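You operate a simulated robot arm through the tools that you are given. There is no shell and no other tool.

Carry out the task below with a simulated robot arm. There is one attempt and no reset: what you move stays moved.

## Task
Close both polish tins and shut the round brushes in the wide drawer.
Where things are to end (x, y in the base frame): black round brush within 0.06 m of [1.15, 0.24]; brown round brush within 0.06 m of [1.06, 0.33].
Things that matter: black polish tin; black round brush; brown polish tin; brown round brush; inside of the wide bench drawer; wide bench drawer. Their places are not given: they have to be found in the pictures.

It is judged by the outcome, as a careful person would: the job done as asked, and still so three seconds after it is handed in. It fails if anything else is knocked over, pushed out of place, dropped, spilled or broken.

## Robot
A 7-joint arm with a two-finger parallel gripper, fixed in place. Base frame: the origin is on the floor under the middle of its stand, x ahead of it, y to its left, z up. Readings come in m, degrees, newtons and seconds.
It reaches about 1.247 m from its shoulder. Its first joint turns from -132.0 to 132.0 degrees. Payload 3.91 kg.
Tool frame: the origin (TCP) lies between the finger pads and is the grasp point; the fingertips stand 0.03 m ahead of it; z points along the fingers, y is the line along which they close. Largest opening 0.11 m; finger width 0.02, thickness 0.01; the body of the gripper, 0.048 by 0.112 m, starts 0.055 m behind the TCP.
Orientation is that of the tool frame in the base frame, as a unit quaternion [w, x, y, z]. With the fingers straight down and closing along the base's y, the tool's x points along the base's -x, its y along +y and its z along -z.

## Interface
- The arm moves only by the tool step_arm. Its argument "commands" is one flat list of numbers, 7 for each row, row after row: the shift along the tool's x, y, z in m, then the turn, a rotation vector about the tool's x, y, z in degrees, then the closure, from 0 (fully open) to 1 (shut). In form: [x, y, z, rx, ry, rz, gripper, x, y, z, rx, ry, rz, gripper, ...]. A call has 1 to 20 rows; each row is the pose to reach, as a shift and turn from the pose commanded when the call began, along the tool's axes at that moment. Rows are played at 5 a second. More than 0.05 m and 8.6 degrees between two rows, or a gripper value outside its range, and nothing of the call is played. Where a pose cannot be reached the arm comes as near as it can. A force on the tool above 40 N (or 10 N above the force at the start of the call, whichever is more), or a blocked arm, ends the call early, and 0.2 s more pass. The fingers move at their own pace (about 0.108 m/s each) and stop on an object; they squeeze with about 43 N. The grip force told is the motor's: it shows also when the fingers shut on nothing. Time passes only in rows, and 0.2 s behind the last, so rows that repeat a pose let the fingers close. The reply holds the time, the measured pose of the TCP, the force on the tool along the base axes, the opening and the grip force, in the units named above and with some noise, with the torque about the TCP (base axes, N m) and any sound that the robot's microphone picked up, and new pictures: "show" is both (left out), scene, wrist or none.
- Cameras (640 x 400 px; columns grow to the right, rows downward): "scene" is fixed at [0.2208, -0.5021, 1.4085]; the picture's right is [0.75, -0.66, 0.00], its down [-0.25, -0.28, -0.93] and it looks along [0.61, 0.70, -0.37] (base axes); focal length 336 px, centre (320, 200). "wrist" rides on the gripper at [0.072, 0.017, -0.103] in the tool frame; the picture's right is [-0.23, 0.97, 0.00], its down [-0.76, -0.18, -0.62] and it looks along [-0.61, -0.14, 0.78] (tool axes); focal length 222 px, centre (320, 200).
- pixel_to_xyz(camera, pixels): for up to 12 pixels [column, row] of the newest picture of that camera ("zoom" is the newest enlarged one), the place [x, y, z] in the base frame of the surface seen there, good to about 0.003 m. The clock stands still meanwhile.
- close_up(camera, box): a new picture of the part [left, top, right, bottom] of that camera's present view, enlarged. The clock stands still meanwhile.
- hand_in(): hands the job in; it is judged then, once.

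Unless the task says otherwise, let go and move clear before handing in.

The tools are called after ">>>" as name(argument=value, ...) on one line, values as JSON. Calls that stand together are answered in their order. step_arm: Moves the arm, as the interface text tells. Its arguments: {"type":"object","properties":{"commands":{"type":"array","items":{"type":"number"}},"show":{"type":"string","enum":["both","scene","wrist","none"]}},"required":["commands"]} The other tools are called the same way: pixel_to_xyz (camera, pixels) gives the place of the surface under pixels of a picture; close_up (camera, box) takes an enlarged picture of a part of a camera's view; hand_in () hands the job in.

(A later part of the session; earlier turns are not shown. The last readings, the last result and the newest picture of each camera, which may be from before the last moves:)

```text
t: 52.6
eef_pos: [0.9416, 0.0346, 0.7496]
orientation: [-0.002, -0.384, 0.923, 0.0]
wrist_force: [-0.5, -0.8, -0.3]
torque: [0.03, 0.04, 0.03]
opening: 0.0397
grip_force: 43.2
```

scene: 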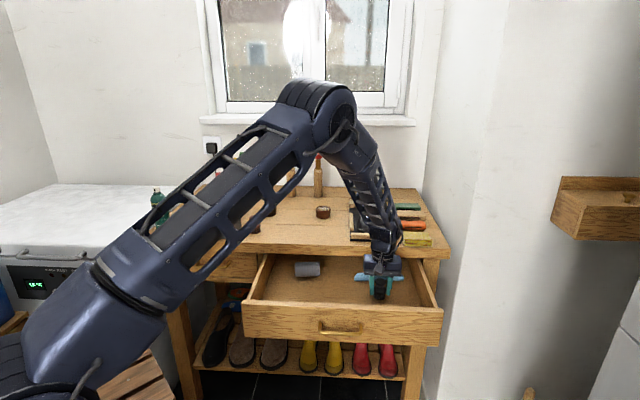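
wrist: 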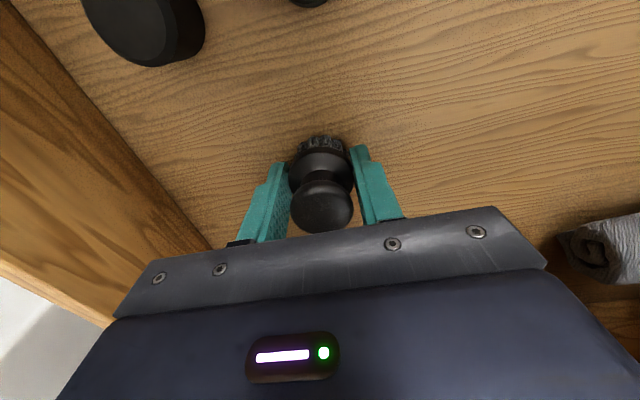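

No contact yet. I'll lower 1 mm at a time.

>>> step_arm(commands=[0, 0, 0.001, 0, 0, 0, 0.8, 0, 0, 0.002, 0, 0, 0, 0.8, 0, 0, 0.003, 0, 0, 0, 0.8, 0, 0, 0.003, 0, 0, 0, 0.8], show="none")

>>> close_up(camera="scene", box=[352, 260, 416, 300])

```text
t: 53.6
eef_pos: [0.9429, 0.035, 0.7467]
orientation: [-0.001, -0.384, 0.923, 0.0]
wrist_force: [-0.2, -0.2, -0.3]
torque: [-0.01, 0.01, 0.01]
opening: 0.04
grip_force: 43.2
```

```text
10.00 times, centred on (384, 280) of scene
```

zoom: 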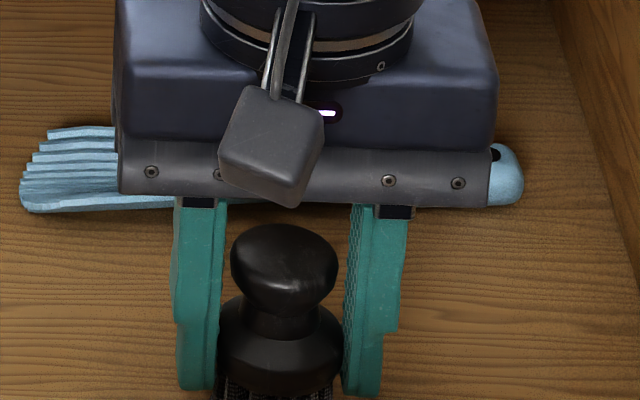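

Still no contact force. I'll continue a few more millimetres.

>>> step_arm(commands=[0, 0, 0.001, 0, 0, 0, 0.8, 0, 0, 0.002, 0, 0, 0, 0.8, 0, 0, 0.003, 0, 0, 0, 0.8, 0, 0, 0.003, 0, 0, 0, 0.8], show="none")

>>> close_up(camera="scene", box=[352, 270, 416, 310])

```text
t: 54.6
eef_pos: [0.9432, 0.0334, 0.7475]
orientation: [0.001, -0.383, 0.924, 0.0]
wrist_force: [-4.0, 6.4, 29.4]
torque: [0.2, 0.17, 0.02]
opening: 0.0402
grip_force: 43.1
```

```text
10.00 times, centred on (384, 290) of scene
```

zoom: 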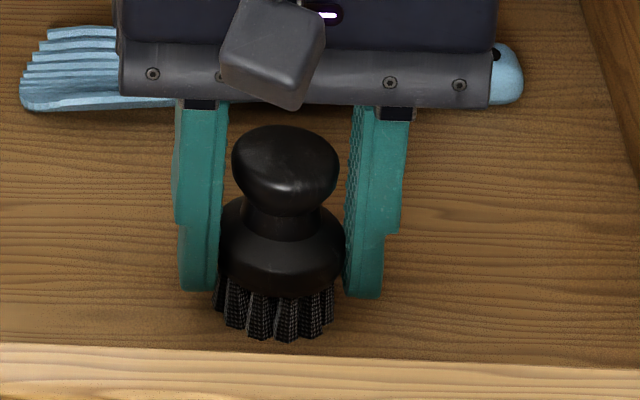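

Contact with the drawer floor (29 N). I'll relieve 2.5 mm, open to about 6 cm, then check.

>>> step_arm(commands=[0, 0, -0.0015, 0, 0, 0, 0.8, 0, 0, -0.0025, 0, 0, 0, 0.8, 0, 0, -0.0025, 0, 0, 0, 0.6, 0, 0, -0.0025, 0, 0, 0, 0.5, 0, 0, -0.0025, 0, 0, 0, 0.45, 0, 0, -0.0025, 0, 0, 0, 0.45])

>>> close_up(camera="scene", box=[352, 270, 416, 310])

```text
t: 56.0
eef_pos: [0.9416, 0.0339, 0.7473]
orientation: [-0.002, -0.383, 0.924, 0.001]
wrist_force: [0.0, -0.1, 0.4]
torque: [0.01, 0.01, 0.0]
opening: 0.0605
grip_force: 0.1
```

scene: 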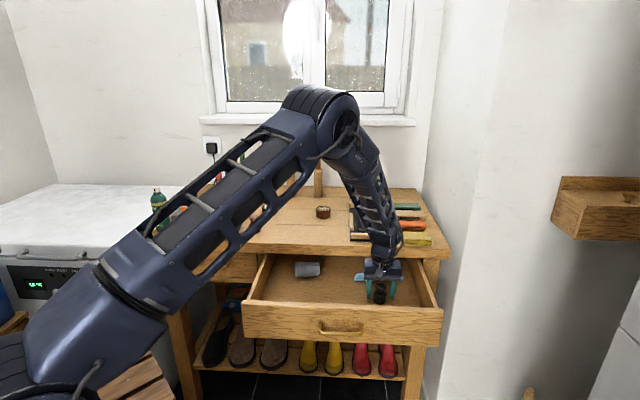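
wrist: 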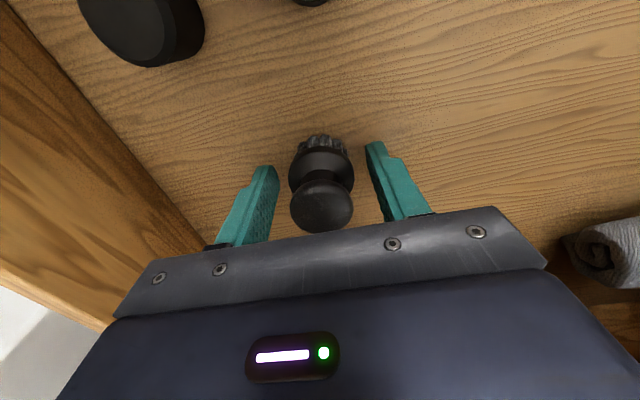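

```text
10.00 times, centred on (384, 290) of scene
```

zoom: 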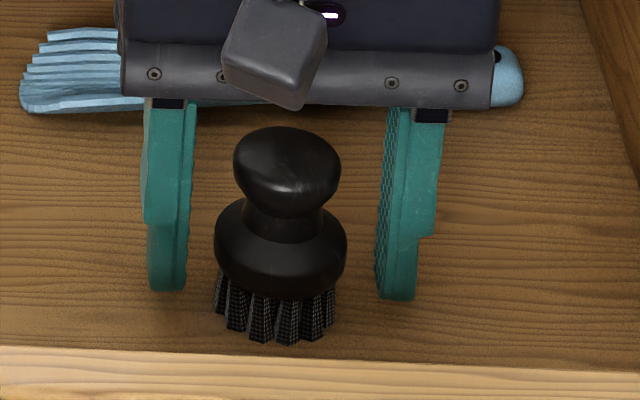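

The black brush stands upright in the drawer. I'll rise straight up, then travel to above the brown brush while turning the gripper 90° so it closes parallel to the device's side.

>>> step_arm(commands=[0, 0, -0.04, 0, 0, 0, 0.45, 0, 0, -0.08, 0, 0, 0, 0.45, 0, 0, -0.12, 0, 0, 0, 0.45, 0, 0, -0.16, 0, 0, 0, 0.45, 0, 0, -0.2, 0, 0, 0, 0.45, 0, 0, -0.24, 0, 0, 0, 0.45, -0.0117, 0.0339, -0.245, 0, 0, -7.5, 0.3, -0.0233, 0.0678, -0.25, 0, 0, -15, 0.3, -0.035, 0.1018, -0.255, 0, 0, -22.5, 0.3, -0.0467, 0.1357, -0.26, 0, 0, -30, 0.3, -0.0583, 0.1696, -0.265, 0, 0, -37.5, 0.3, -0.07, 0.2035, -0.27, 0, 0, -45, 0.3, -0.0817, 0.2374, -0.275, 0, 0, -52.5, 0.3, -0.0933, 0.2713, -0.28, 0, 0, -60, 0.3, -0.105, 0.3053, -0.285, 0, 0, -67.5, 0.3, -0.1167, 0.3392, -0.29, 0, 0, -75, 0.3, -0.1283, 0.3731, -0.295, 0, 0, -82.5, 0.3, -0.14, 0.407, -0.3, 0, 0, -90, 0.3, -0.14, 0.407, -0.3, 0, 0, -90, 0.3])

```text
t: 60.0
eef_pos: [0.7535, 0.4226, 1.0475]
orientation: [0.002, 0.924, -0.382, 0.0]
wrist_force: [-0.2, -0.4, 0.0]
torque: [-0.01, 0.0, 0.01]
opening: 0.077
grip_force: 0.0
```

scene: 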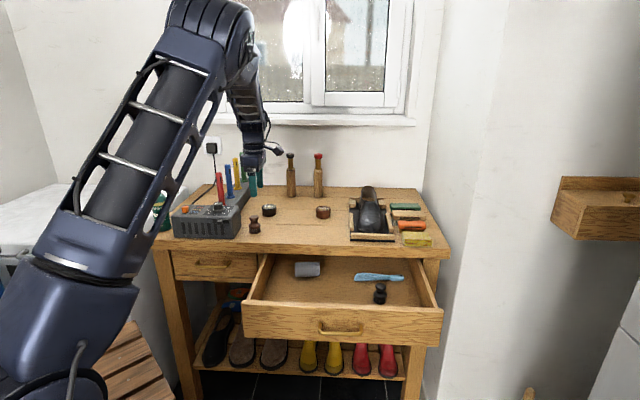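
wrist: 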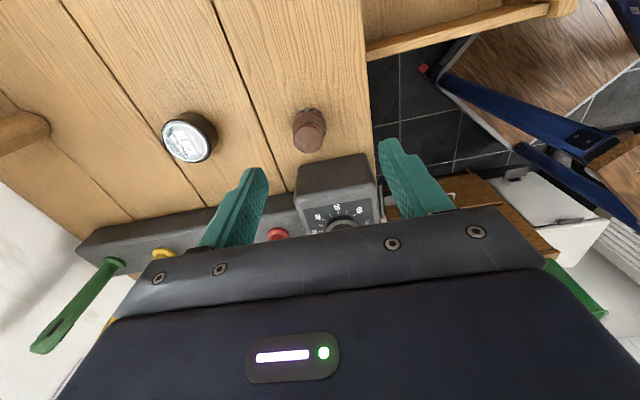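

The brown brush is at wrist (309,130), with the device just beyond it (downward in the image). I'll zoom and measure.

>>> close_up(camera="wrist", box=[256, 90, 384, 170])

>>> pixel_to_xyz(camera="wrist", pixels=[[309, 137], [297, 137], [321, 137], [309, 126], [309, 148], [310, 115], [335, 160], [300, 165], [368, 156], [335, 185], [302, 185], [372, 185]])

```text
5.00 times, centred on (320, 130) of wrist
```

zoom: 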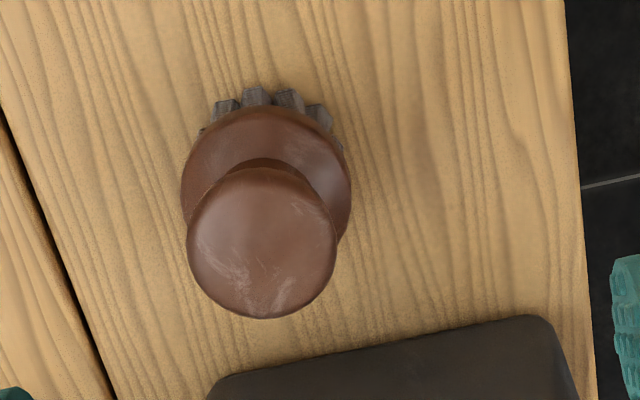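

```text
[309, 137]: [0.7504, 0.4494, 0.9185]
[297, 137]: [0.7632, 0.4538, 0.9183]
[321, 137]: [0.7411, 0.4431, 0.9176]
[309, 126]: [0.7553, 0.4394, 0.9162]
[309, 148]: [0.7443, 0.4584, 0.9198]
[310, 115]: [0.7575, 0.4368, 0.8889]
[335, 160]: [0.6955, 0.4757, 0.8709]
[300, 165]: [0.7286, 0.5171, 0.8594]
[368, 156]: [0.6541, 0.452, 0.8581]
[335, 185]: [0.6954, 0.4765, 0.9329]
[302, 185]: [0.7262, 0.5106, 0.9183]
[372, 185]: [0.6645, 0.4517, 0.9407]
```

The brush centre is at tool offset (-0.0235, -0.0182), and the device side is 58 mm away, so there's clearance. I'll align and descend to grasp height.

>>> step_arm(commands=[-0.0235, -0.0182, 0.01, 0, 0, 0, 0.3, -0.0235, -0.0182, 0.045, 0, 0, 0, 0.3, -0.0235, -0.0182, 0.08, 0, 0, 0, 0.3, -0.0235, -0.0182, 0.115, 0, 0, 0, 0.3, -0.0235, -0.0182, 0.148, 0, 0, 0, 0.3, -0.0235, -0.0182, 0.148, 0, 0, 0, 0.3])

>>> close_up(camera="wrist", box=[192, 110, 448, 270])

>>> close_up(camera="scene", box=[222, 200, 286, 240])

```text
t: 61.4
eef_pos: [0.7516, 0.4495, 0.897]
orientation: [0.001, 0.924, -0.381, 0.0]
wrist_force: [-0.9, -0.2, 0.8]
torque: [0.01, 0.0, 0.0]
opening: 0.0771
grip_force: 0.0
```

scene: 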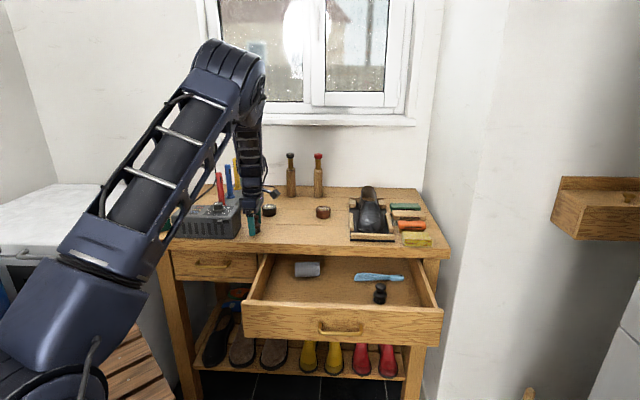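
wrist: 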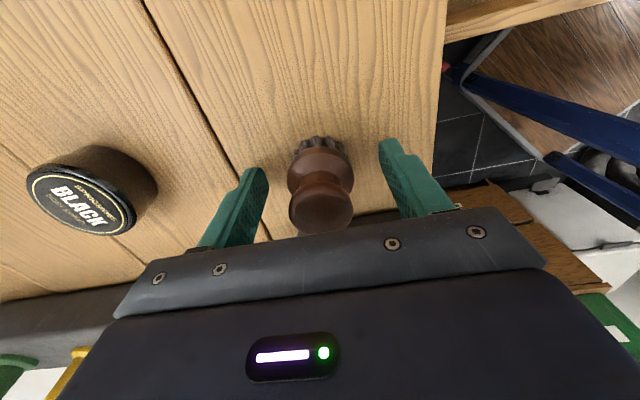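

```text
2.50 times, centred on (320, 190) of wrist
```

zoom: 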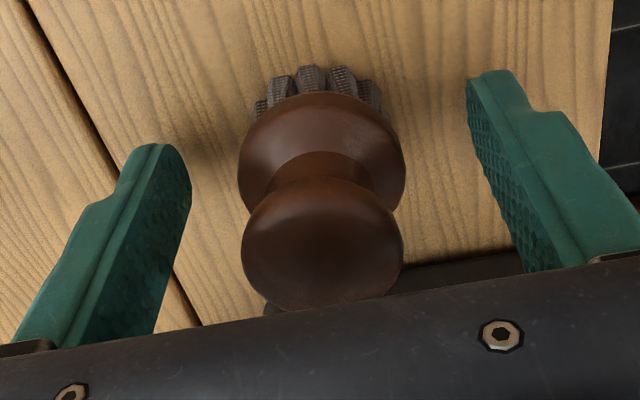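

```text
10.00 times, centred on (254, 220) of scene
```

zoom: 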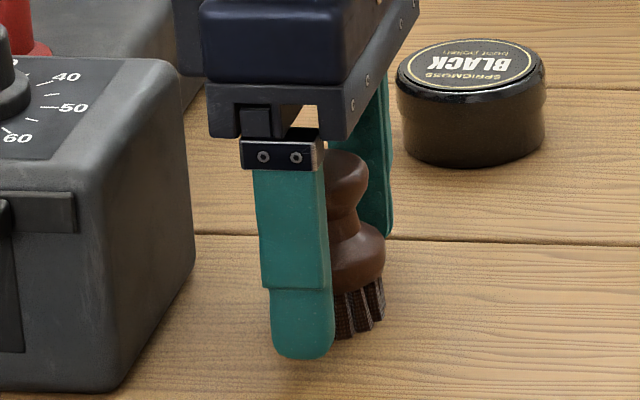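

The knob sits at the same place between the fingers as with the black brush. Closing now.

>>> step_arm(commands=[0.0005, 0, -0.001, 0, 0, 0, 0.5, 0.0005, 0, -0.001, 0, 0, 0, 0.65, 0.0005, 0, -0.001, 0, 0, 0, 0.8, 0.0005, 0, -0.001, 0, 0, 0, 0.8, 0.0005, 0, -0.001, 0, 0, 0, 0.8], show="wrist")

>>> close_up(camera="scene", box=[222, 200, 286, 240])

```text
t: 62.6
eef_pos: [0.7514, 0.4498, 0.899]
orientation: [0.001, 0.924, -0.382, 0.0]
wrist_force: [0.7, 0.3, 0.8]
torque: [-0.02, 0.0, -0.01]
opening: 0.0401
grip_force: 43.4
```

wrist: 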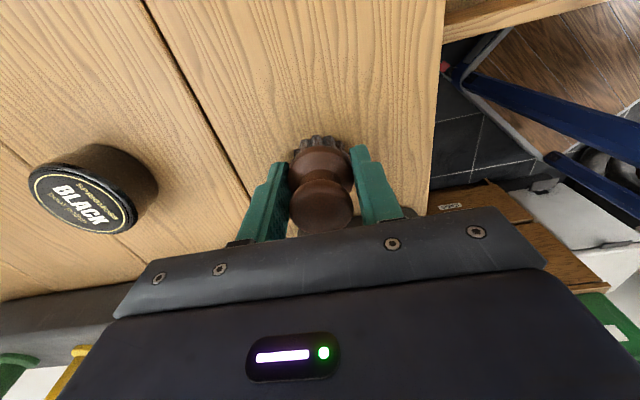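

```text
10.00 times, centred on (254, 220) of scene
```

zoom: 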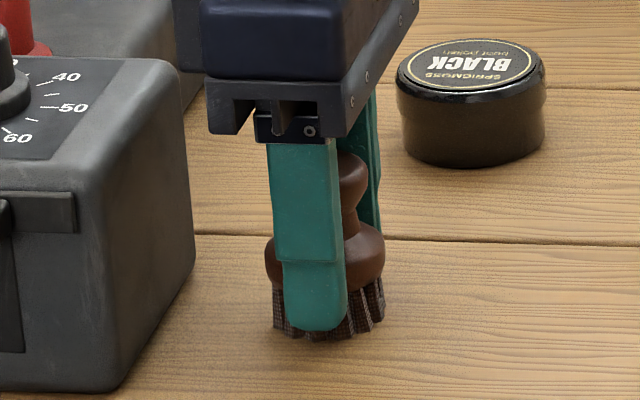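

Brown brush gripped at 0.040 m. I'll lift it 10 cm and carry it above its spot in the drawer, turning the gripper back 90°.

>>> step_arm(commands=[0, 0, -0.04, 0, 0, 0, 0.8, 0, 0, -0.08, 0, 0, 0, 0.8, 0.0252, 0.0131, -0.1, 0, 0, 7.5, 0.8, 0.0504, 0.0262, -0.1, 0, 0, 15, 0.8, 0.0757, 0.0394, -0.1, 0, 0, 22.5, 0.8, 0.1009, 0.0525, -0.1, 0, 0, 30, 0.8, 0.1261, 0.0656, -0.1, 0, 0, 37.5, 0.8, 0.1513, 0.0787, -0.1, 0, 0, 45, 0.8, 0.1766, 0.0918, -0.1, 0, 0, 52.5, 0.8, 0.2018, 0.1049, -0.1, 0, 0, 60, 0.8, 0.227, 0.1181, -0.1, 0, 0, 67.5, 0.8, 0.2522, 0.1312, -0.1, 0, 0, 75, 0.8, 0.2775, 0.1443, -0.1, 0, 0, 82.5, 0.8, 0.3027, 0.1574, -0.1, 0, 0, 90, 0.8, 0.3027, 0.1574, -0.1, 0, 0, 90, 0.8])

```text
t: 65.8
eef_pos: [0.8551, 0.1264, 0.9989]
orientation: [-0.001, -0.383, 0.924, 0.0]
wrist_force: [0.1, -0.2, -0.1]
torque: [-0.01, 0.0, -0.01]
opening: 0.0404
grip_force: 43.0
```

scene: 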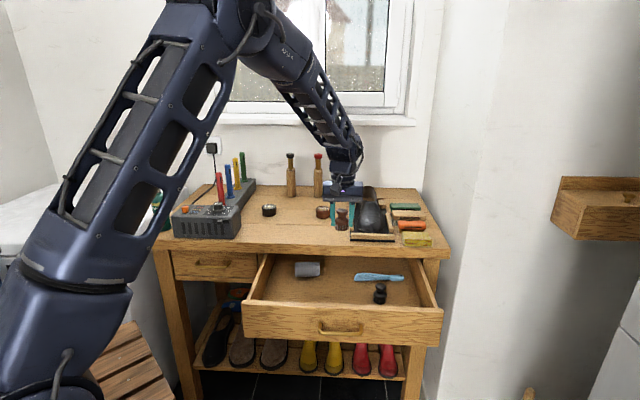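
wrist: 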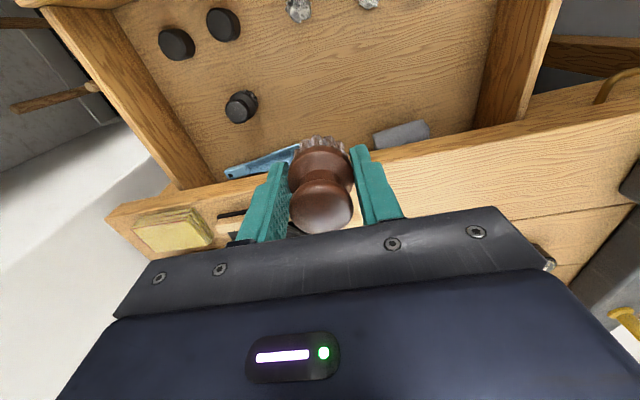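

The brush is above its spot (u≈0.515, v≈0.694). I'll check the black brush's position, then descend.

>>> pixel_to_xyz(camera="wrist", pixels=[[240, 108], [236, 108], [244, 108], [300, 10], [225, 25], [177, 43], [270, 160], [290, 150], [400, 133]])

>>> step_arm(commands=[0, 0, 0.04, 0, 0, 0, 0.8, 0, 0, 0.08, 0, 0, 0, 0.8, 0, 0, 0.12, 0, 0, 0, 0.8, 0, 0, 0.16, 0, 0, 0, 0.8, 0, 0, 0.19, 0, 0, 0, 0.8, 0, 0, 0.22, 0, 0, 0, 0.8, 0, 0, 0.235, 0, 0, 0, 0.8, 0, 0, 0.235, 0, 0, 0, 0.8])

```text
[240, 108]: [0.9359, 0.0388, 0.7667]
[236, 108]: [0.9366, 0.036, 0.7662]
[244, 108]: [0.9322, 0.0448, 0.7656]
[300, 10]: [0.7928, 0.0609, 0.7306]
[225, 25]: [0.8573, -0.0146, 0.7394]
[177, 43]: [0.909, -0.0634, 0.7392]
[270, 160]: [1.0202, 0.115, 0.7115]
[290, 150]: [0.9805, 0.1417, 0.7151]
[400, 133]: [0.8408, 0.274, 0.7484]
```

```text
t: 67.6
eef_pos: [0.8534, 0.1247, 0.7652]
orientation: [-0.002, -0.383, 0.924, 0.0]
wrist_force: [0.3, 0.5, -0.7]
torque: [-0.02, -0.01, 0.01]
opening: 0.0404
grip_force: 42.5
```

scene: 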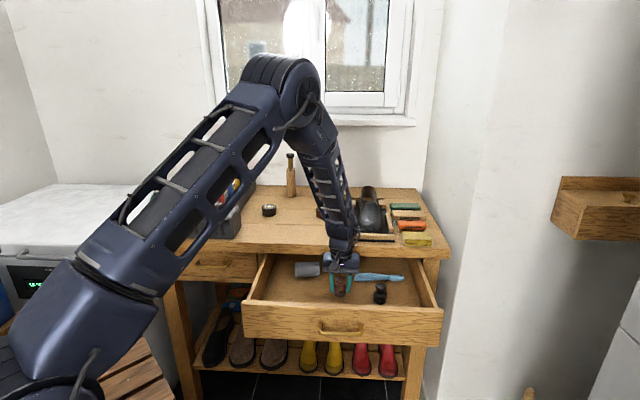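
wrist: 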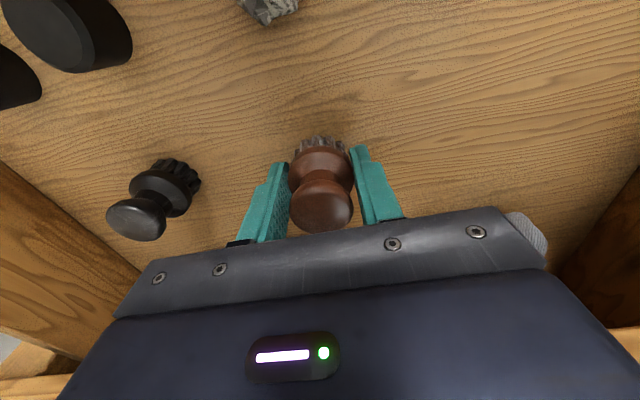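

The view is clear around the brush. I'll lower gently to the floor.

>>> step_arm(commands=[0, 0, 0.006, 0, 0, 0, 0.8, 0, 0, 0.012, 0, 0, 0, 0.8, 0, 0, 0.0155, 0, 0, 0, 0.8, 0, 0, 0.0175, 0, 0, 0, 0.8, 0, 0, 0.0195, 0, 0, 0, 0.8, 0, 0, 0.0195, 0, 0, 0, 0.8], show="none")

>>> close_up(camera="scene", box=[308, 260, 404, 320])

```text
t: 69.0
eef_pos: [0.8536, 0.1246, 0.7457]
orientation: [-0.002, -0.384, 0.924, -0.001]
wrist_force: [-1.2, -1.0, 6.7]
torque: [0.05, 0.05, 0.0]
opening: 0.0404
grip_force: 42.8
```

```text
6.67 times, centred on (356, 290) of scene
```

zoom: 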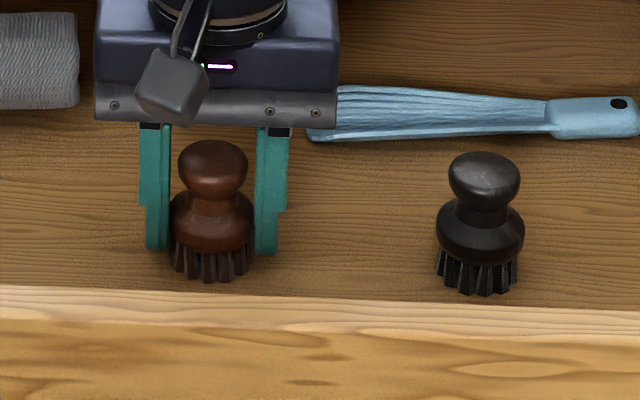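

Light contact (6.7 N) with the drawer floor. I'll release and check that it stands.

>>> step_arm(commands=[0, 0, -0.0005, 0, 0, 0, 0.7, 0, 0, -0.0005, 0, 0, 0, 0.6, 0, 0, -0.0005, 0, 0, 0, 0.45, 0, 0, -0.0005, 0, 0, 0, 0.45, 0, 0, -0.03, 0, 0, 0, 0.45, 0, 0, -0.07, 0, 0, 0, 0.45, 0, 0, -0.11, 0, 0, 0, 0.45, 0, 0, -0.15, 0, 0, 0, 0.45, 0, 0, -0.19, 0, 0, 0, 0.45, 0, 0, -0.23, 0, 0, 0, 0.45, 0, 0, -0.27, 0, 0, 0, 0.45, 0, 0, -0.27, 0, 0, 0, 0.45])

>>> close_up(camera="scene", box=[230, 240, 454, 380])

```text
t: 71.6
eef_pos: [0.8532, 0.1243, 1.0154]
orientation: [-0.002, -0.382, 0.924, -0.001]
wrist_force: [-0.4, -0.4, 0.1]
torque: [0.0, -0.01, -0.02]
opening: 0.0606
grip_force: 0.1
```

scene: 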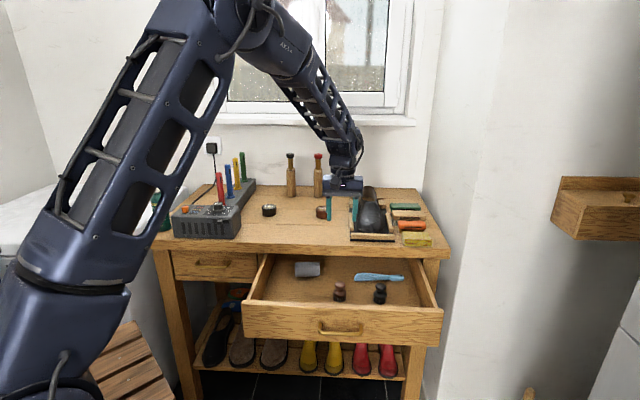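
wrist: 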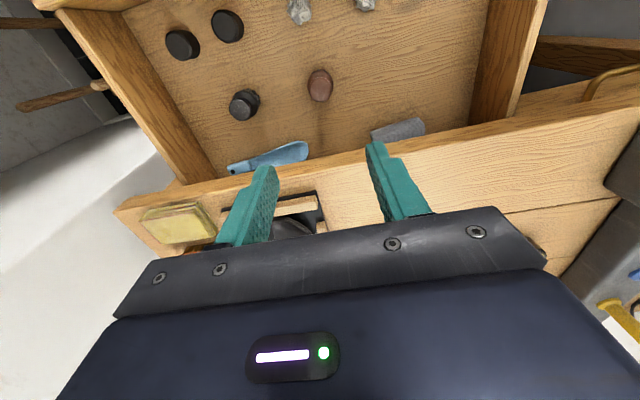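

```text
2.86 times, centred on (342, 310) of scene
```

zoom: 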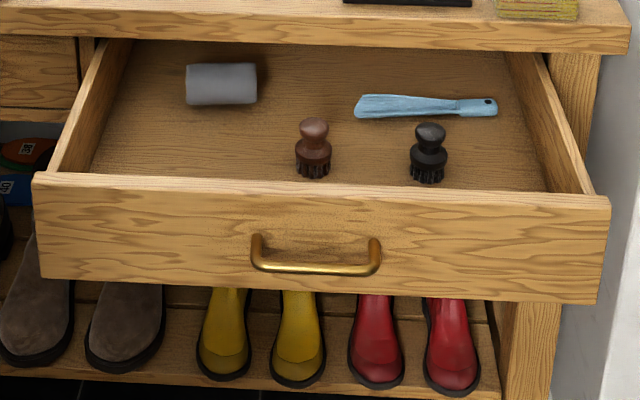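

Both brushes stand upright in the drawer, and nothing else moved. I'll retreat in front of the drawer and rotate the gripper to horizontal again.

>>> step_arm(commands=[0.0382, 0, -0.012, 0, 0, 0, 0.5, 0.0764, 0, -0.024, 0, 0, 0, 0.5, 0.1146, 0, -0.036, 0, 0, 0, 0.5, 0.1529, 0, -0.048, 0, 0, 0, 0.5, 0.1911, 0, -0.06, 0, 0, 0, 0.5, 0.2293, 0, -0.072, 0, 0, 0, 0.5, 0.2675, 0, -0.08, 0, 0, 0, 0.5, 0.2675, 0, -0.08, 0, 0, 0, 0.5], show="none")

>>> step_arm(commands=[0, 0, 0, -4.33, -4.33, 4.33, 0.5, 0, 0, 0, -8.66, -8.66, 8.66, 0.5, 0, 0, 0, -12.99, -12.99, 12.99, 0.5, 0, 0, 0, -17.32, -17.32, 17.32, 0.5, 0, 0, 0, -21.65, -21.65, 21.65, 0.5, 0, 0, 0, -25.98, -25.98, 25.98, 0.5, 0, 0, 0, -30.31, -30.31, 30.31, 0.5, 0, 0, 0, -34.64, -34.64, 34.64, 0.5, 0, 0, 0, -38.97, -38.97, 38.97, 0.5, 0, 0, 0, -43.3, -43.3, 43.3, 0.5, 0, 0, 0, -47.63, -47.63, 47.63, 0.5, 0, 0, 0, -51.96, -51.96, 51.96, 0.5, 0, 0, 0, -56.29, -56.29, 56.29, 0.5, 0, 0, 0, -60.62, -60.62, 60.62, 0.5, 0, 0, 0, -64.95, -64.95, 64.95, 0.5, 0, 0, 0, -69.28, -69.28, 69.28, 0.5, 0, 0, 0, -69.28, -69.28, 69.28, 0.5])

```text
t: 73.4
eef_pos: [0.6639, -0.0651, 1.0969]
orientation: [-0.002, -0.383, 0.924, 0.0]
wrist_force: [-0.3, 0.1, -0.3]
torque: [-0.01, 0.01, 0.01]
opening: 0.0548
grip_force: 0.0
```

```text
t: 77.0
eef_pos: [0.6654, -0.0645, 1.0963]
orientation: [0.269, 0.271, 0.654, 0.653]
wrist_force: [0.0, 0.2, 1.7]
torque: [0.02, -0.04, -0.02]
opening: 0.055
grip_force: 0.0
```

scene: 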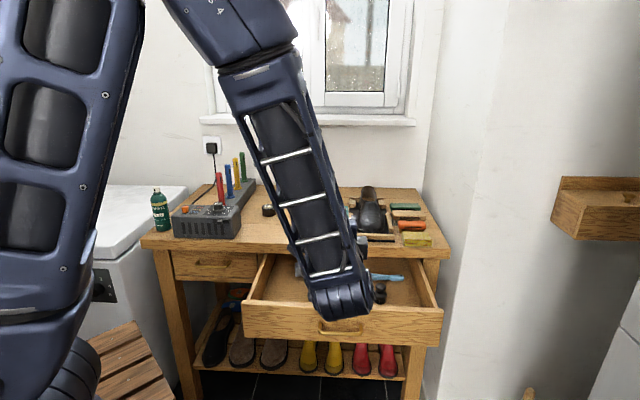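
wrist: 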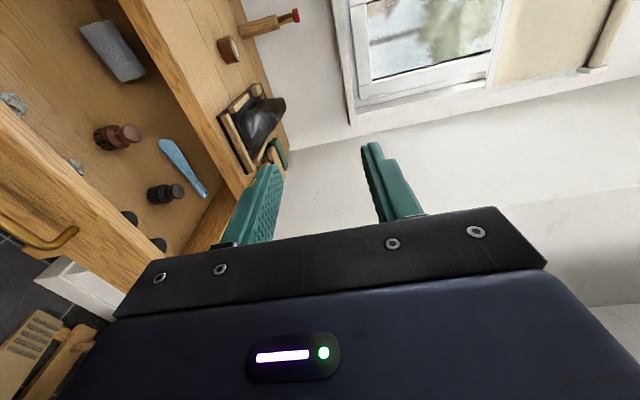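

Both brushes are still upright. I'll descend to handle height just in front of the handle.

>>> step_arm(commands=[0, -0.042, 0, 0, 0, 0, 0.5, 0, -0.084, 0, 0, 0, 0, 0.5, 0, -0.126, 0, 0, 0, 0, 0.5, 0, -0.168, 0, 0, 0, 0, 0.5, 0, -0.21, 0, 0, 0, 0, 0.5, 0, -0.252, 0, 0, 0, 0, 0.5, 0, -0.294, 0, 0, 0, 0, 0.5, 0, -0.336, 0, 0, 0, 0, 0.5, 0, -0.336, 0, 0, 0, 0, 0.5])

```text
t: 79.0
eef_pos: [0.664, -0.063, 0.7601]
orientation: [0.269, 0.27, 0.655, 0.653]
wrist_force: [0.2, 1.1, 0.3]
torque: [0.0, 0.0, -0.05]
opening: 0.0551
grip_force: 0.0
```

scene: 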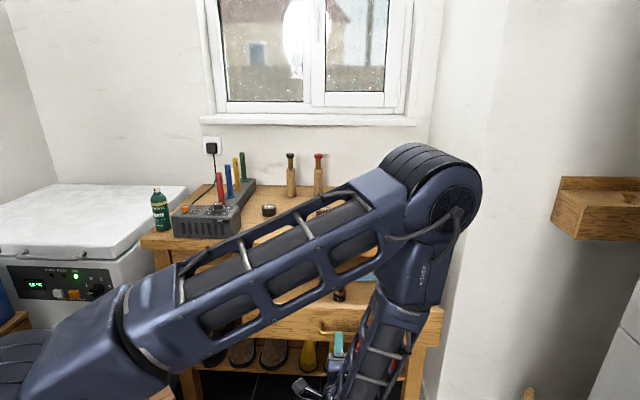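
wrist: 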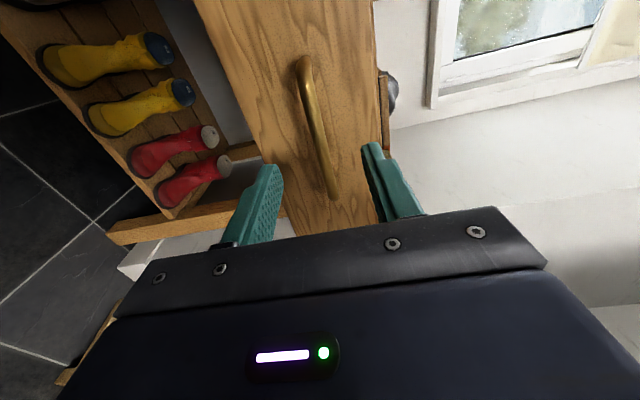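

The handle is straight ahead as before. I'll advance 5.3 cm and grip it.

>>> step_arm(commands=[0, 0, 0.02, 0, 0, 0, 0.5, 0, 0, 0.04, 0, 0, 0, 0.5, 0, 0, 0.053, 0, 0, 0, 0.5, 0, 0, 0.053, 0, 0, 0, 0.7, 0, 0, 0.053, 0, 0, 0, 0.9, 0, 0, 0.053, 0, 0, 0, 1.0, 0, 0, 0.053, 0, 0, 0, 1.0], show="wrist")

```text
t: 80.6
eef_pos: [0.7014, -0.026, 0.7596]
orientation: [0.269, 0.271, 0.654, 0.652]
wrist_force: [0.1, 2.5, -1.9]
torque: [-0.08, -0.03, 0.04]
opening: 0.0106
grip_force: 44.5
```

wrist: 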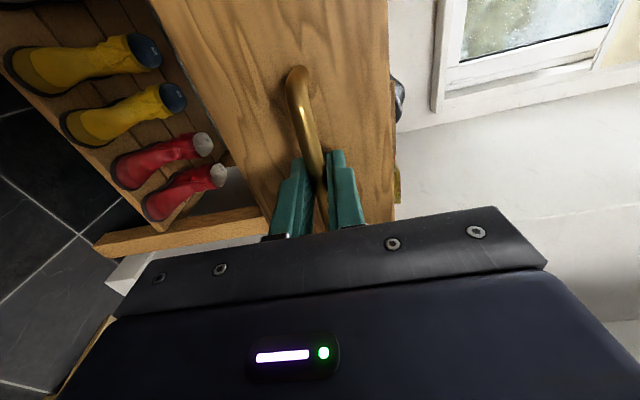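

Handle gripped. I'll push the drawer in slowly (about 5 cm/s), watching forces.

>>> step_arm(commands=[0, 0, 0.003, 0, 0, 0, 1.0, 0, 0, 0.009, 0, 0, 0, 1.0, 0, 0, 0.018, 0, 0, 0, 1.0, 0, 0, 0.027, 0, 0, 0, 1.0, 0, 0, 0.036, 0, 0, 0, 1.0, 0, 0, 0.045, 0, 0, 0, 1.0, 0, 0, 0.054, 0, 0, 0, 1.0, 0, 0, 0.063, 0, 0, 0, 1.0, 0, 0, 0.07, 0, 0, 0, 1.0, 0, 0, 0.075, 0, 0, 0, 1.0, 0, 0, 0.075, 0, 0, 0, 1.0])

```text
t: 83.0
eef_pos: [0.7537, 0.0258, 0.7593]
orientation: [0.269, 0.272, 0.654, 0.653]
wrist_force: [-22.2, 22.1, -22.3]
torque: [-0.2, 0.07, 0.4]
opening: 0.0107
grip_force: 45.2
```

scene: 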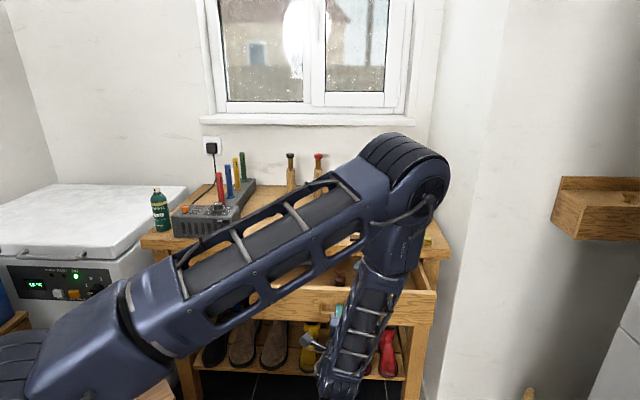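
wrist: 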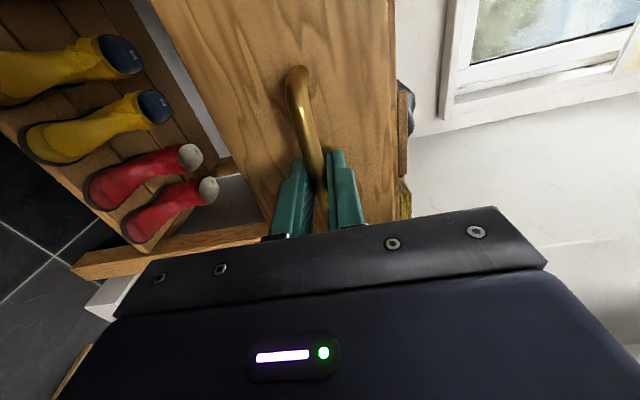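

The drawer is moving, but there's a sideways load of about 31 N and 22 N vertical from my path. I'll shift 2.5 mm left and 1.5 mm down to relieve it, then check.

>>> step_arm(commands=[0.0012, -0.0008, 0, 0, 0, 0, 1.0, 0.0025, -0.0015, 0, 0, 0, 0, 1.0, 0.0025, -0.0015, 0, 0, 0, 0, 1.0], show="none")

```text
t: 83.8
eef_pos: [0.7542, 0.0265, 0.7605]
orientation: [0.271, 0.271, 0.653, 0.653]
wrist_force: [3.7, -1.6, 6.0]
torque: [0.11, 0.04, 0.41]
opening: 0.0105
grip_force: 44.9
```

Loads are relieved. I'll continue pushing another 7 cm.

>>> step_arm(commands=[0, 0, 0.003, 0, 0, 0, 1.0, 0.0002, 0, 0.009, 0, 0, 0, 1.0, 0.0004, 0, 0.018, 0, 0, 0, 1.0, 0.0006, 0, 0.027, 0, 0, 0, 1.0, 0.0008, 0, 0.036, 0, 0, 0, 1.0, 0.001, 0, 0.045, 0, 0, 0, 1.0, 0.0012, 0, 0.054, 0, 0, 0, 1.0, 0.0014, 0, 0.063, 0, 0, 0, 1.0, 0.0015, 0, 0.07, 0, 0, 0, 1.0, 0.0015, 0, 0.07, 0, 0, 0, 1.0], show="scene")

```text
t: 85.0
eef_pos: [0.7773, 0.0514, 0.7605]
orientation: [0.271, 0.271, 0.654, 0.652]
wrist_force: [0.8, -0.2, 1.5]
torque: [0.06, 0.04, -0.05]
opening: 0.0107
grip_force: 45.0
stopped in row 6: the force on the tool passed its limit at 41 N (the readings are from after the stop); the commanded pose is now the measured one
```

scene: 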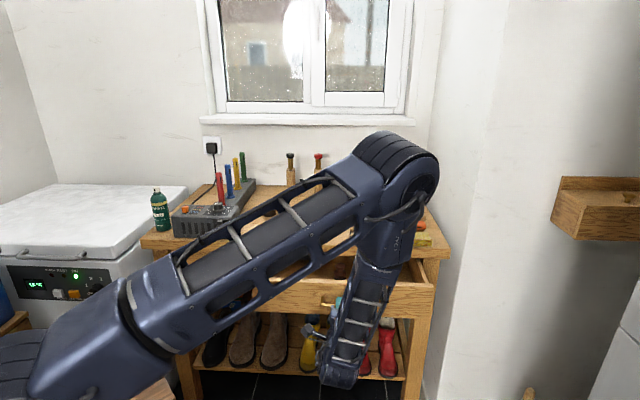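

The push stopped at 41 N with the drawer about 17 cm open, while residual forces are now small. I'll look closely to see whether anything is obstructing.

>>> close_up(camera="scene", box=[230, 235, 454, 375])

>>> close_up(camera="wrist", box=[0, 0, 640, 400])

```text
2.86 times, centred on (342, 305) of scene
```

zoom: 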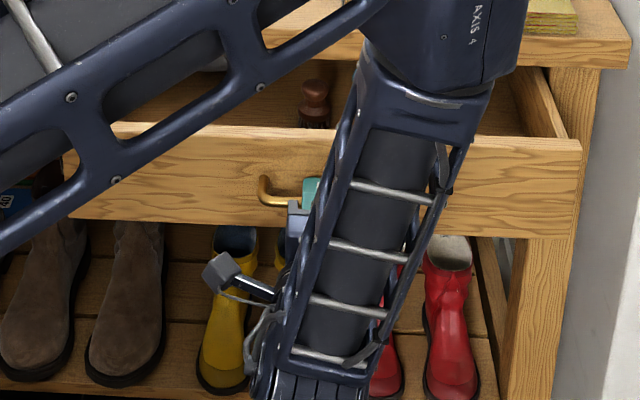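

```text
1.00 times, centred on (320, 200) of wrist (not enlarged: the box is as wide or as high as the picture)
```

zoom: 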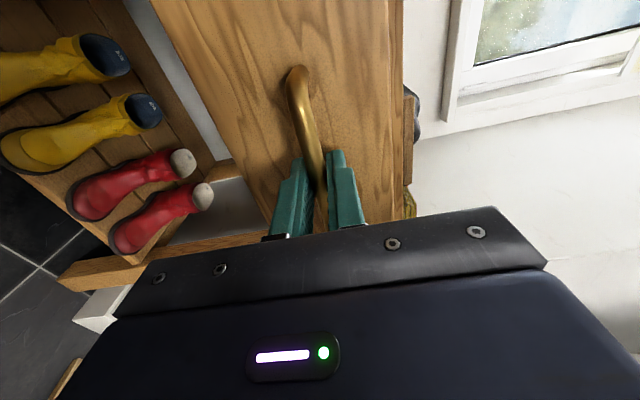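

Nothing visibly obstructs and the brown brush is upright. I'll push a small 1.5 cm increment to see which force component grows.

>>> step_arm(commands=[0, 0, 0.004, 0, 0, 0, 1.0, 0, 0, 0.008, 0, 0, 0, 1.0, 0, 0, 0.012, 0, 0, 0, 1.0, 0, 0, 0.015, 0, 0, 0, 1.0], show="none")

```text
t: 86.0
eef_pos: [0.7887, 0.0604, 0.7595]
orientation: [0.272, 0.271, 0.654, 0.652]
wrist_force: [-0.2, -1.8, 14.0]
torque: [0.18, 0.02, 0.14]
opening: 0.0107
grip_force: 44.9
```

Only the vertical load grew, so the tight grip over-constrains the handle. I'll loosen the fingers to straddle the bar and push with the fingertips against the drawer face instead.

>>> step_arm(commands=[0, 0, 0, 0, 0, 0, 0.85, 0, 0.001, 0, 0, 0, 0, 0.7, 0, 0.001, 0, 0, 0, 0, 0.7, 0, 0.001, 0.006, 0, 0, 0, 0.7, 0, 0.001, 0.012, 0, 0, 0, 0.7, 0, 0.001, 0.016, 0, 0, 0, 0.7, 0, 0.001, 0.022, 0, 0, 0, 0.7, 0, 0.001, 0.028, 0, 0, 0, 0.7, 0, 0.001, 0.034, 0, 0, 0, 0.7, 0, 0.001, 0.034, 0, 0, 0, 0.7])

```text
t: 88.2
eef_pos: [0.8127, 0.0857, 0.7606]
orientation: [0.272, 0.271, 0.654, 0.652]
wrist_force: [-0.7, -0.2, 0.3]
torque: [0.05, -0.04, -0.03]
opening: 0.0331
grip_force: 0.0
```

scene: 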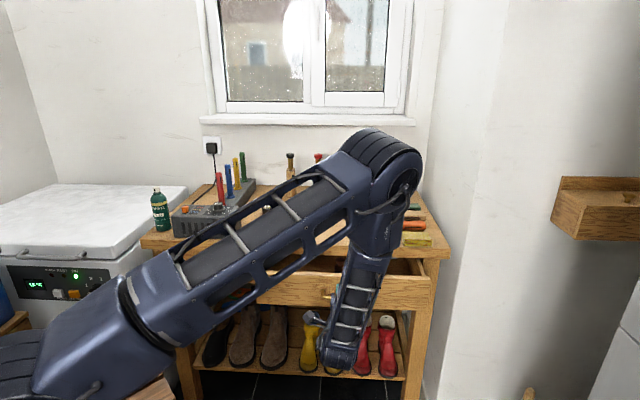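
wrist: 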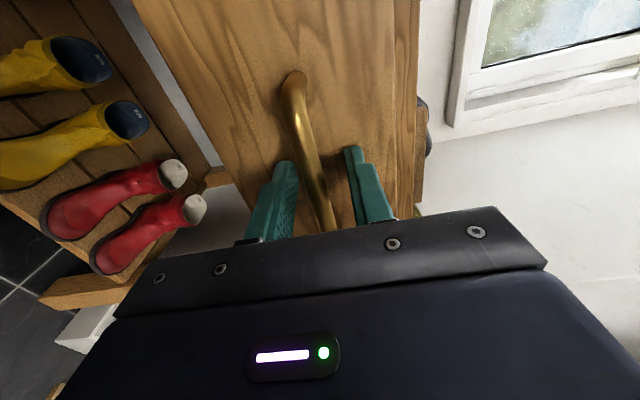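

The fingertips are pushing the face with negligible residual load. I'll continue in, another 10 cm.

>>> step_arm(commands=[0, 0, 0.004, 0, 0, 0, 0.7, 0, 0, 0.012, 0, 0, 0, 0.7, 0, 0, 0.021, 0, 0, 0, 0.7, 0, 0, 0.03, 0, 0, 0, 0.7, 0, 0, 0.039, 0, 0, 0, 0.7, 0, 0, 0.048, 0, 0, 0, 0.7, 0, 0, 0.057, 0, 0, 0, 0.7, 0, 0, 0.066, 0, 0, 0, 0.7, 0, 0, 0.075, 0, 0, 0, 0.7, 0, 0, 0.084, 0, 0, 0, 0.7, 0, 0, 0.092, 0, 0, 0, 0.7, 0, 0, 0.1, 0, 0, 0, 0.7, 0, 0, 0.1, 0, 0, 0, 0.7])

```text
t: 91.0
eef_pos: [0.883, 0.1578, 0.7604]
orientation: [0.271, 0.27, 0.654, 0.652]
wrist_force: [-0.3, -0.2, 0.0]
torque: [-0.01, 0.0, -0.01]
opening: 0.0331
grip_force: 0.0
```

scene: 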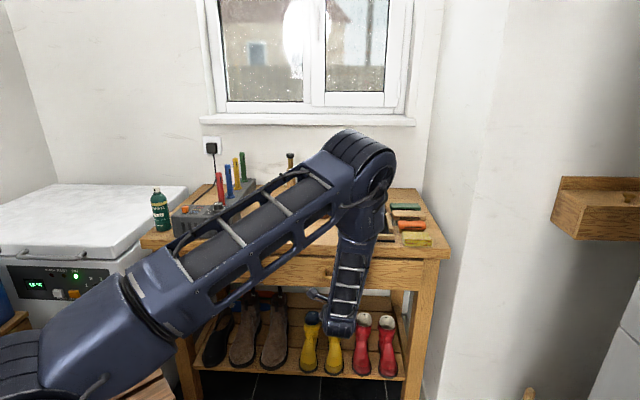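
wrist: 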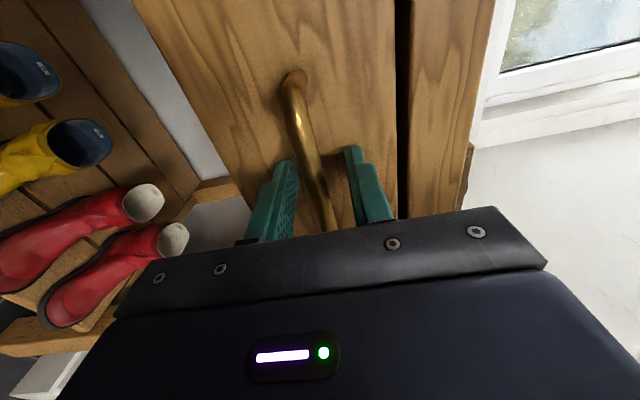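

About 3.6 cm remain. I'll push gently the rest of the way until it meets the stop.

>>> step_arm(commands=[0, 0, 0.005, 0, 0, 0, 0.7, 0, 0, 0.011, 0, 0, 0, 0.7, 0, 0, 0.017, 0, 0, 0, 0.7, 0, 0, 0.022, 0, 0, 0, 0.7, 0, 0, 0.026, 0, 0, 0, 0.7, 0, 0, 0.03, 0, 0, 0, 0.7, 0, 0, 0.033, 0, 0, 0, 0.7, 0, 0, 0.035, 0, 0, 0, 0.7, 0, 0, 0.037, 0, 0, 0, 0.7, 0, 0, 0.039, 0, 0, 0, 0.7, 0, 0, 0.041, 0, 0, 0, 0.7, 0, 0, 0.041, 0, 0, 0, 0.7])

```text
t: 93.6
eef_pos: [0.9111, 0.1831, 0.76]
orientation: [0.271, 0.271, 0.655, 0.651]
wrist_force: [-11.2, -6.2, 2.6]
torque: [0.26, -0.35, 0.18]
opening: 0.0348
grip_force: 1.8
stopped in row 12: the force on the tool passed its limit at 42 N (the readings are from after the stop); the commanded pose is now the measured one
```

scene: 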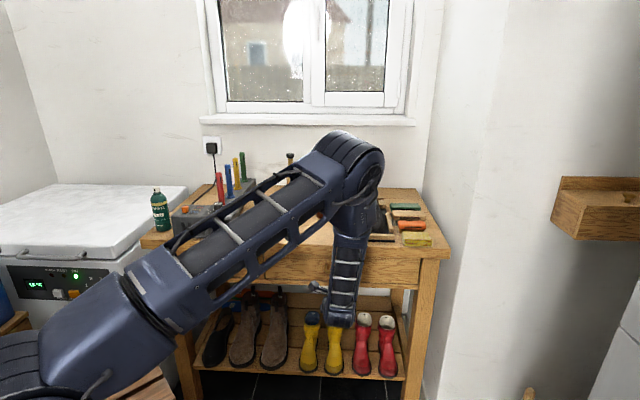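
wrist: 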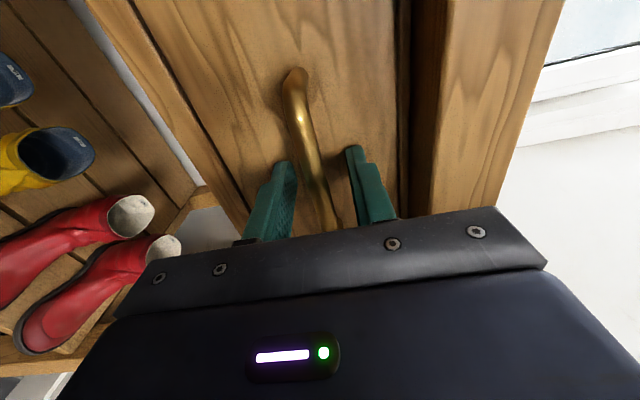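

The drawer met its stop at fingertip v≈0.803 (originally 0.802). I'll back off and confirm the face is flush with its original position.

>>> step_arm(commands=[0, 0, -0.01, 0, 0, 0, 0.6, 0, 0, -0.03, 0, 0, 0, 0.5, 0, 0, -0.06, 0, 0, 0, 0.5, 0, 0, -0.1, 0, 0, 0, 0.5, 0, 0, -0.14, 0, 0, 0, 0.5, 0, 0, -0.18, 0, 0, 0, 0.5, 0, 0, -0.22, 0, 0, 0, 0.5, 0, 0, -0.22, 0, 0, 0, 0.5])

>>> pixel_to_xyz(camera="wrist", pixels=[[330, 60], [350, 100], [290, 100], [300, 140], [345, 140], [280, 60], [320, 30]])

```text
t: 95.4
eef_pos: [0.7535, 0.0256, 0.7604]
orientation: [0.271, 0.271, 0.654, 0.652]
wrist_force: [-0.9, -0.2, -0.8]
torque: [0.02, -0.01, 0.02]
opening: 0.0551
grip_force: 0.1
```

scene: 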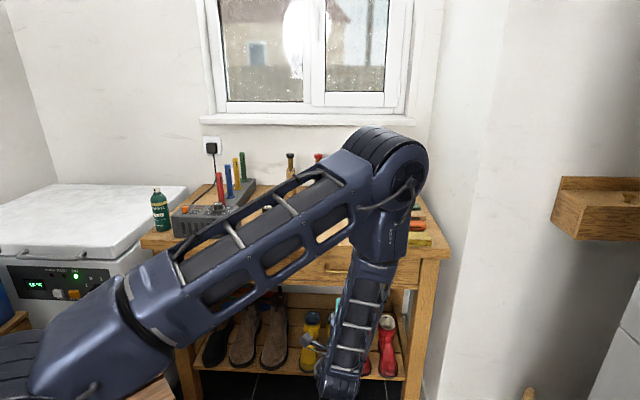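
wrist: 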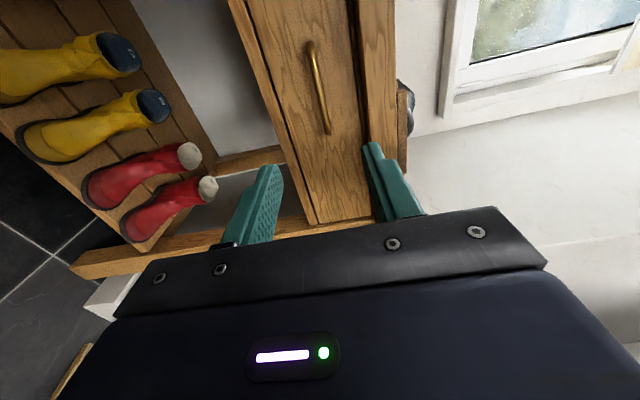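

```text
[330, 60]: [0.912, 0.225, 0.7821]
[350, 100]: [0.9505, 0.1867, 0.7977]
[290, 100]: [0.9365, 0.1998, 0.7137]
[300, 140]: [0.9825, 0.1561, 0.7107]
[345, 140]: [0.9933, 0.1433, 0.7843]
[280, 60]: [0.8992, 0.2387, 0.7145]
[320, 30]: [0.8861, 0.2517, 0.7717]
```

The face now reads x+y≈1.137, the same as the original wrist measurement, so the drawer is fully shut. I'll raise the arm clear and inspect the whole scene.

>>> step_arm(commands=[0, 0.02, -0.03, 0, 0, 0, 0.5, 0, 0.042, -0.06, 0, 0, 0, 0.5, 0, 0.084, -0.08, 0, 0, 0, 0.5, 0, 0.126, -0.1, 0, 0, 0, 0.5, 0, 0.168, -0.12, 0, 0, 0, 0.5, 0, 0.21, -0.127, 0, 0, 0, 0.5, 0, 0.252, -0.127, 0, 0, 0, 0.5, 0, 0.294, -0.127, 0, 0, 0, 0.5, 0, 0.336, -0.127, 0, 0, 0, 0.5, 0, 0.336, -0.127, 0, 0, 0, 0.5])

>>> step_arm(commands=[0, 0, 0, 4.33, 4.33, -4.33, 0.3, 0, 0, 0, 8.66, 8.66, -8.66, 0.2, 0, 0, 0, 12.99, 12.99, -12.99, 0.2, 0, 0, 0, 17.32, 17.32, -17.32, 0.2, 0, 0, 0, 21.65, 21.65, -21.65, 0.2, 0, 0, 0, 25.98, 25.98, -25.98, 0.2, 0, 0, 0, 30.31, 30.31, -30.31, 0.2, 0, 0, 0, 34.64, 34.64, -34.64, 0.2, 0, 0, 0, 38.97, 38.97, -38.97, 0.2, 0, 0, 0, 43.3, 43.3, -43.3, 0.2, 0, 0, 0, 47.63, 47.63, -47.63, 0.2, 0, 0, 0, 51.96, 51.96, -51.96, 0.2, 0, 0, 0, 56.29, 56.29, -56.29, 0.2, 0, 0, 0, 60.62, 60.62, -60.62, 0.2, 0, 0, 0, 64.95, 64.95, -64.95, 0.2, 0, 0, 0, 69.28, 69.28, -69.28, 0.2, 0, 0, 0, 69.28, 69.28, -69.28, 0.2])

>>> close_up(camera="scene", box=[140, 140, 460, 340])

```text
t: 97.6
eef_pos: [0.6677, -0.0621, 1.0962]
orientation: [0.271, 0.272, 0.655, 0.651]
wrist_force: [0.4, 0.2, -0.4]
torque: [0.02, 0.01, 0.01]
opening: 0.0549
grip_force: 0.1
```

scene: 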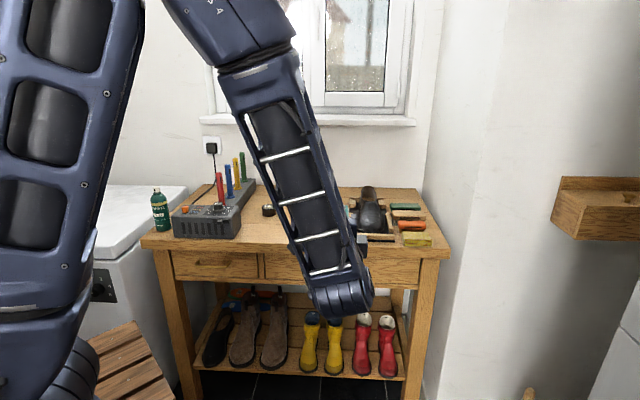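
wrist: 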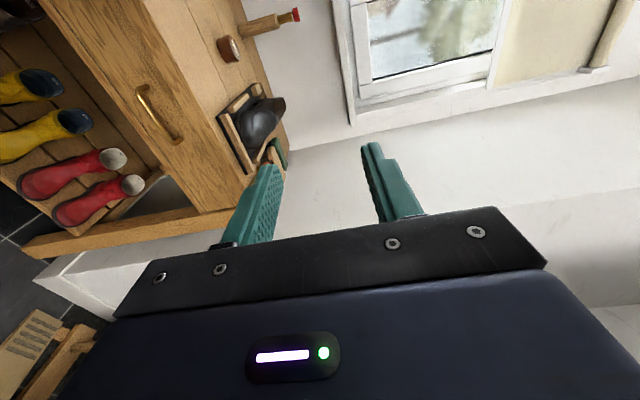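

```text
t: 101.2
eef_pos: [0.6657, -0.0619, 1.0971]
orientation: [-0.003, -0.381, 0.925, -0.002]
wrist_force: [0.1, 0.4, 0.2]
torque: [-0.02, -0.04, 0.0]
opening: 0.0878
grip_force: 0.1
```

scene: 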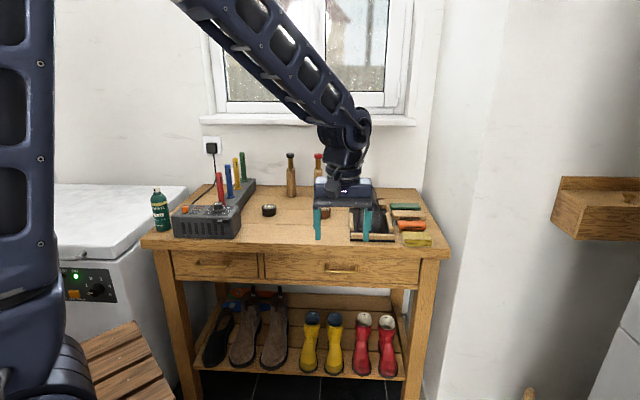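
wrist: 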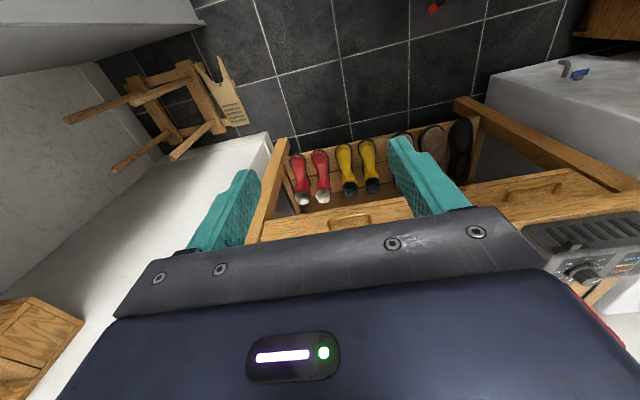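

```text
2.00 times, centred on (300, 240) of scene
```

zoom: 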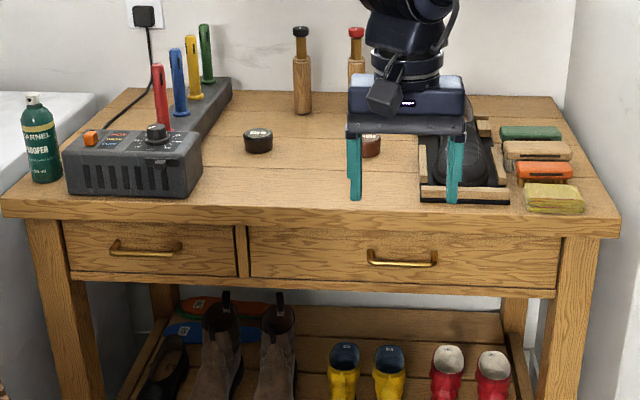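

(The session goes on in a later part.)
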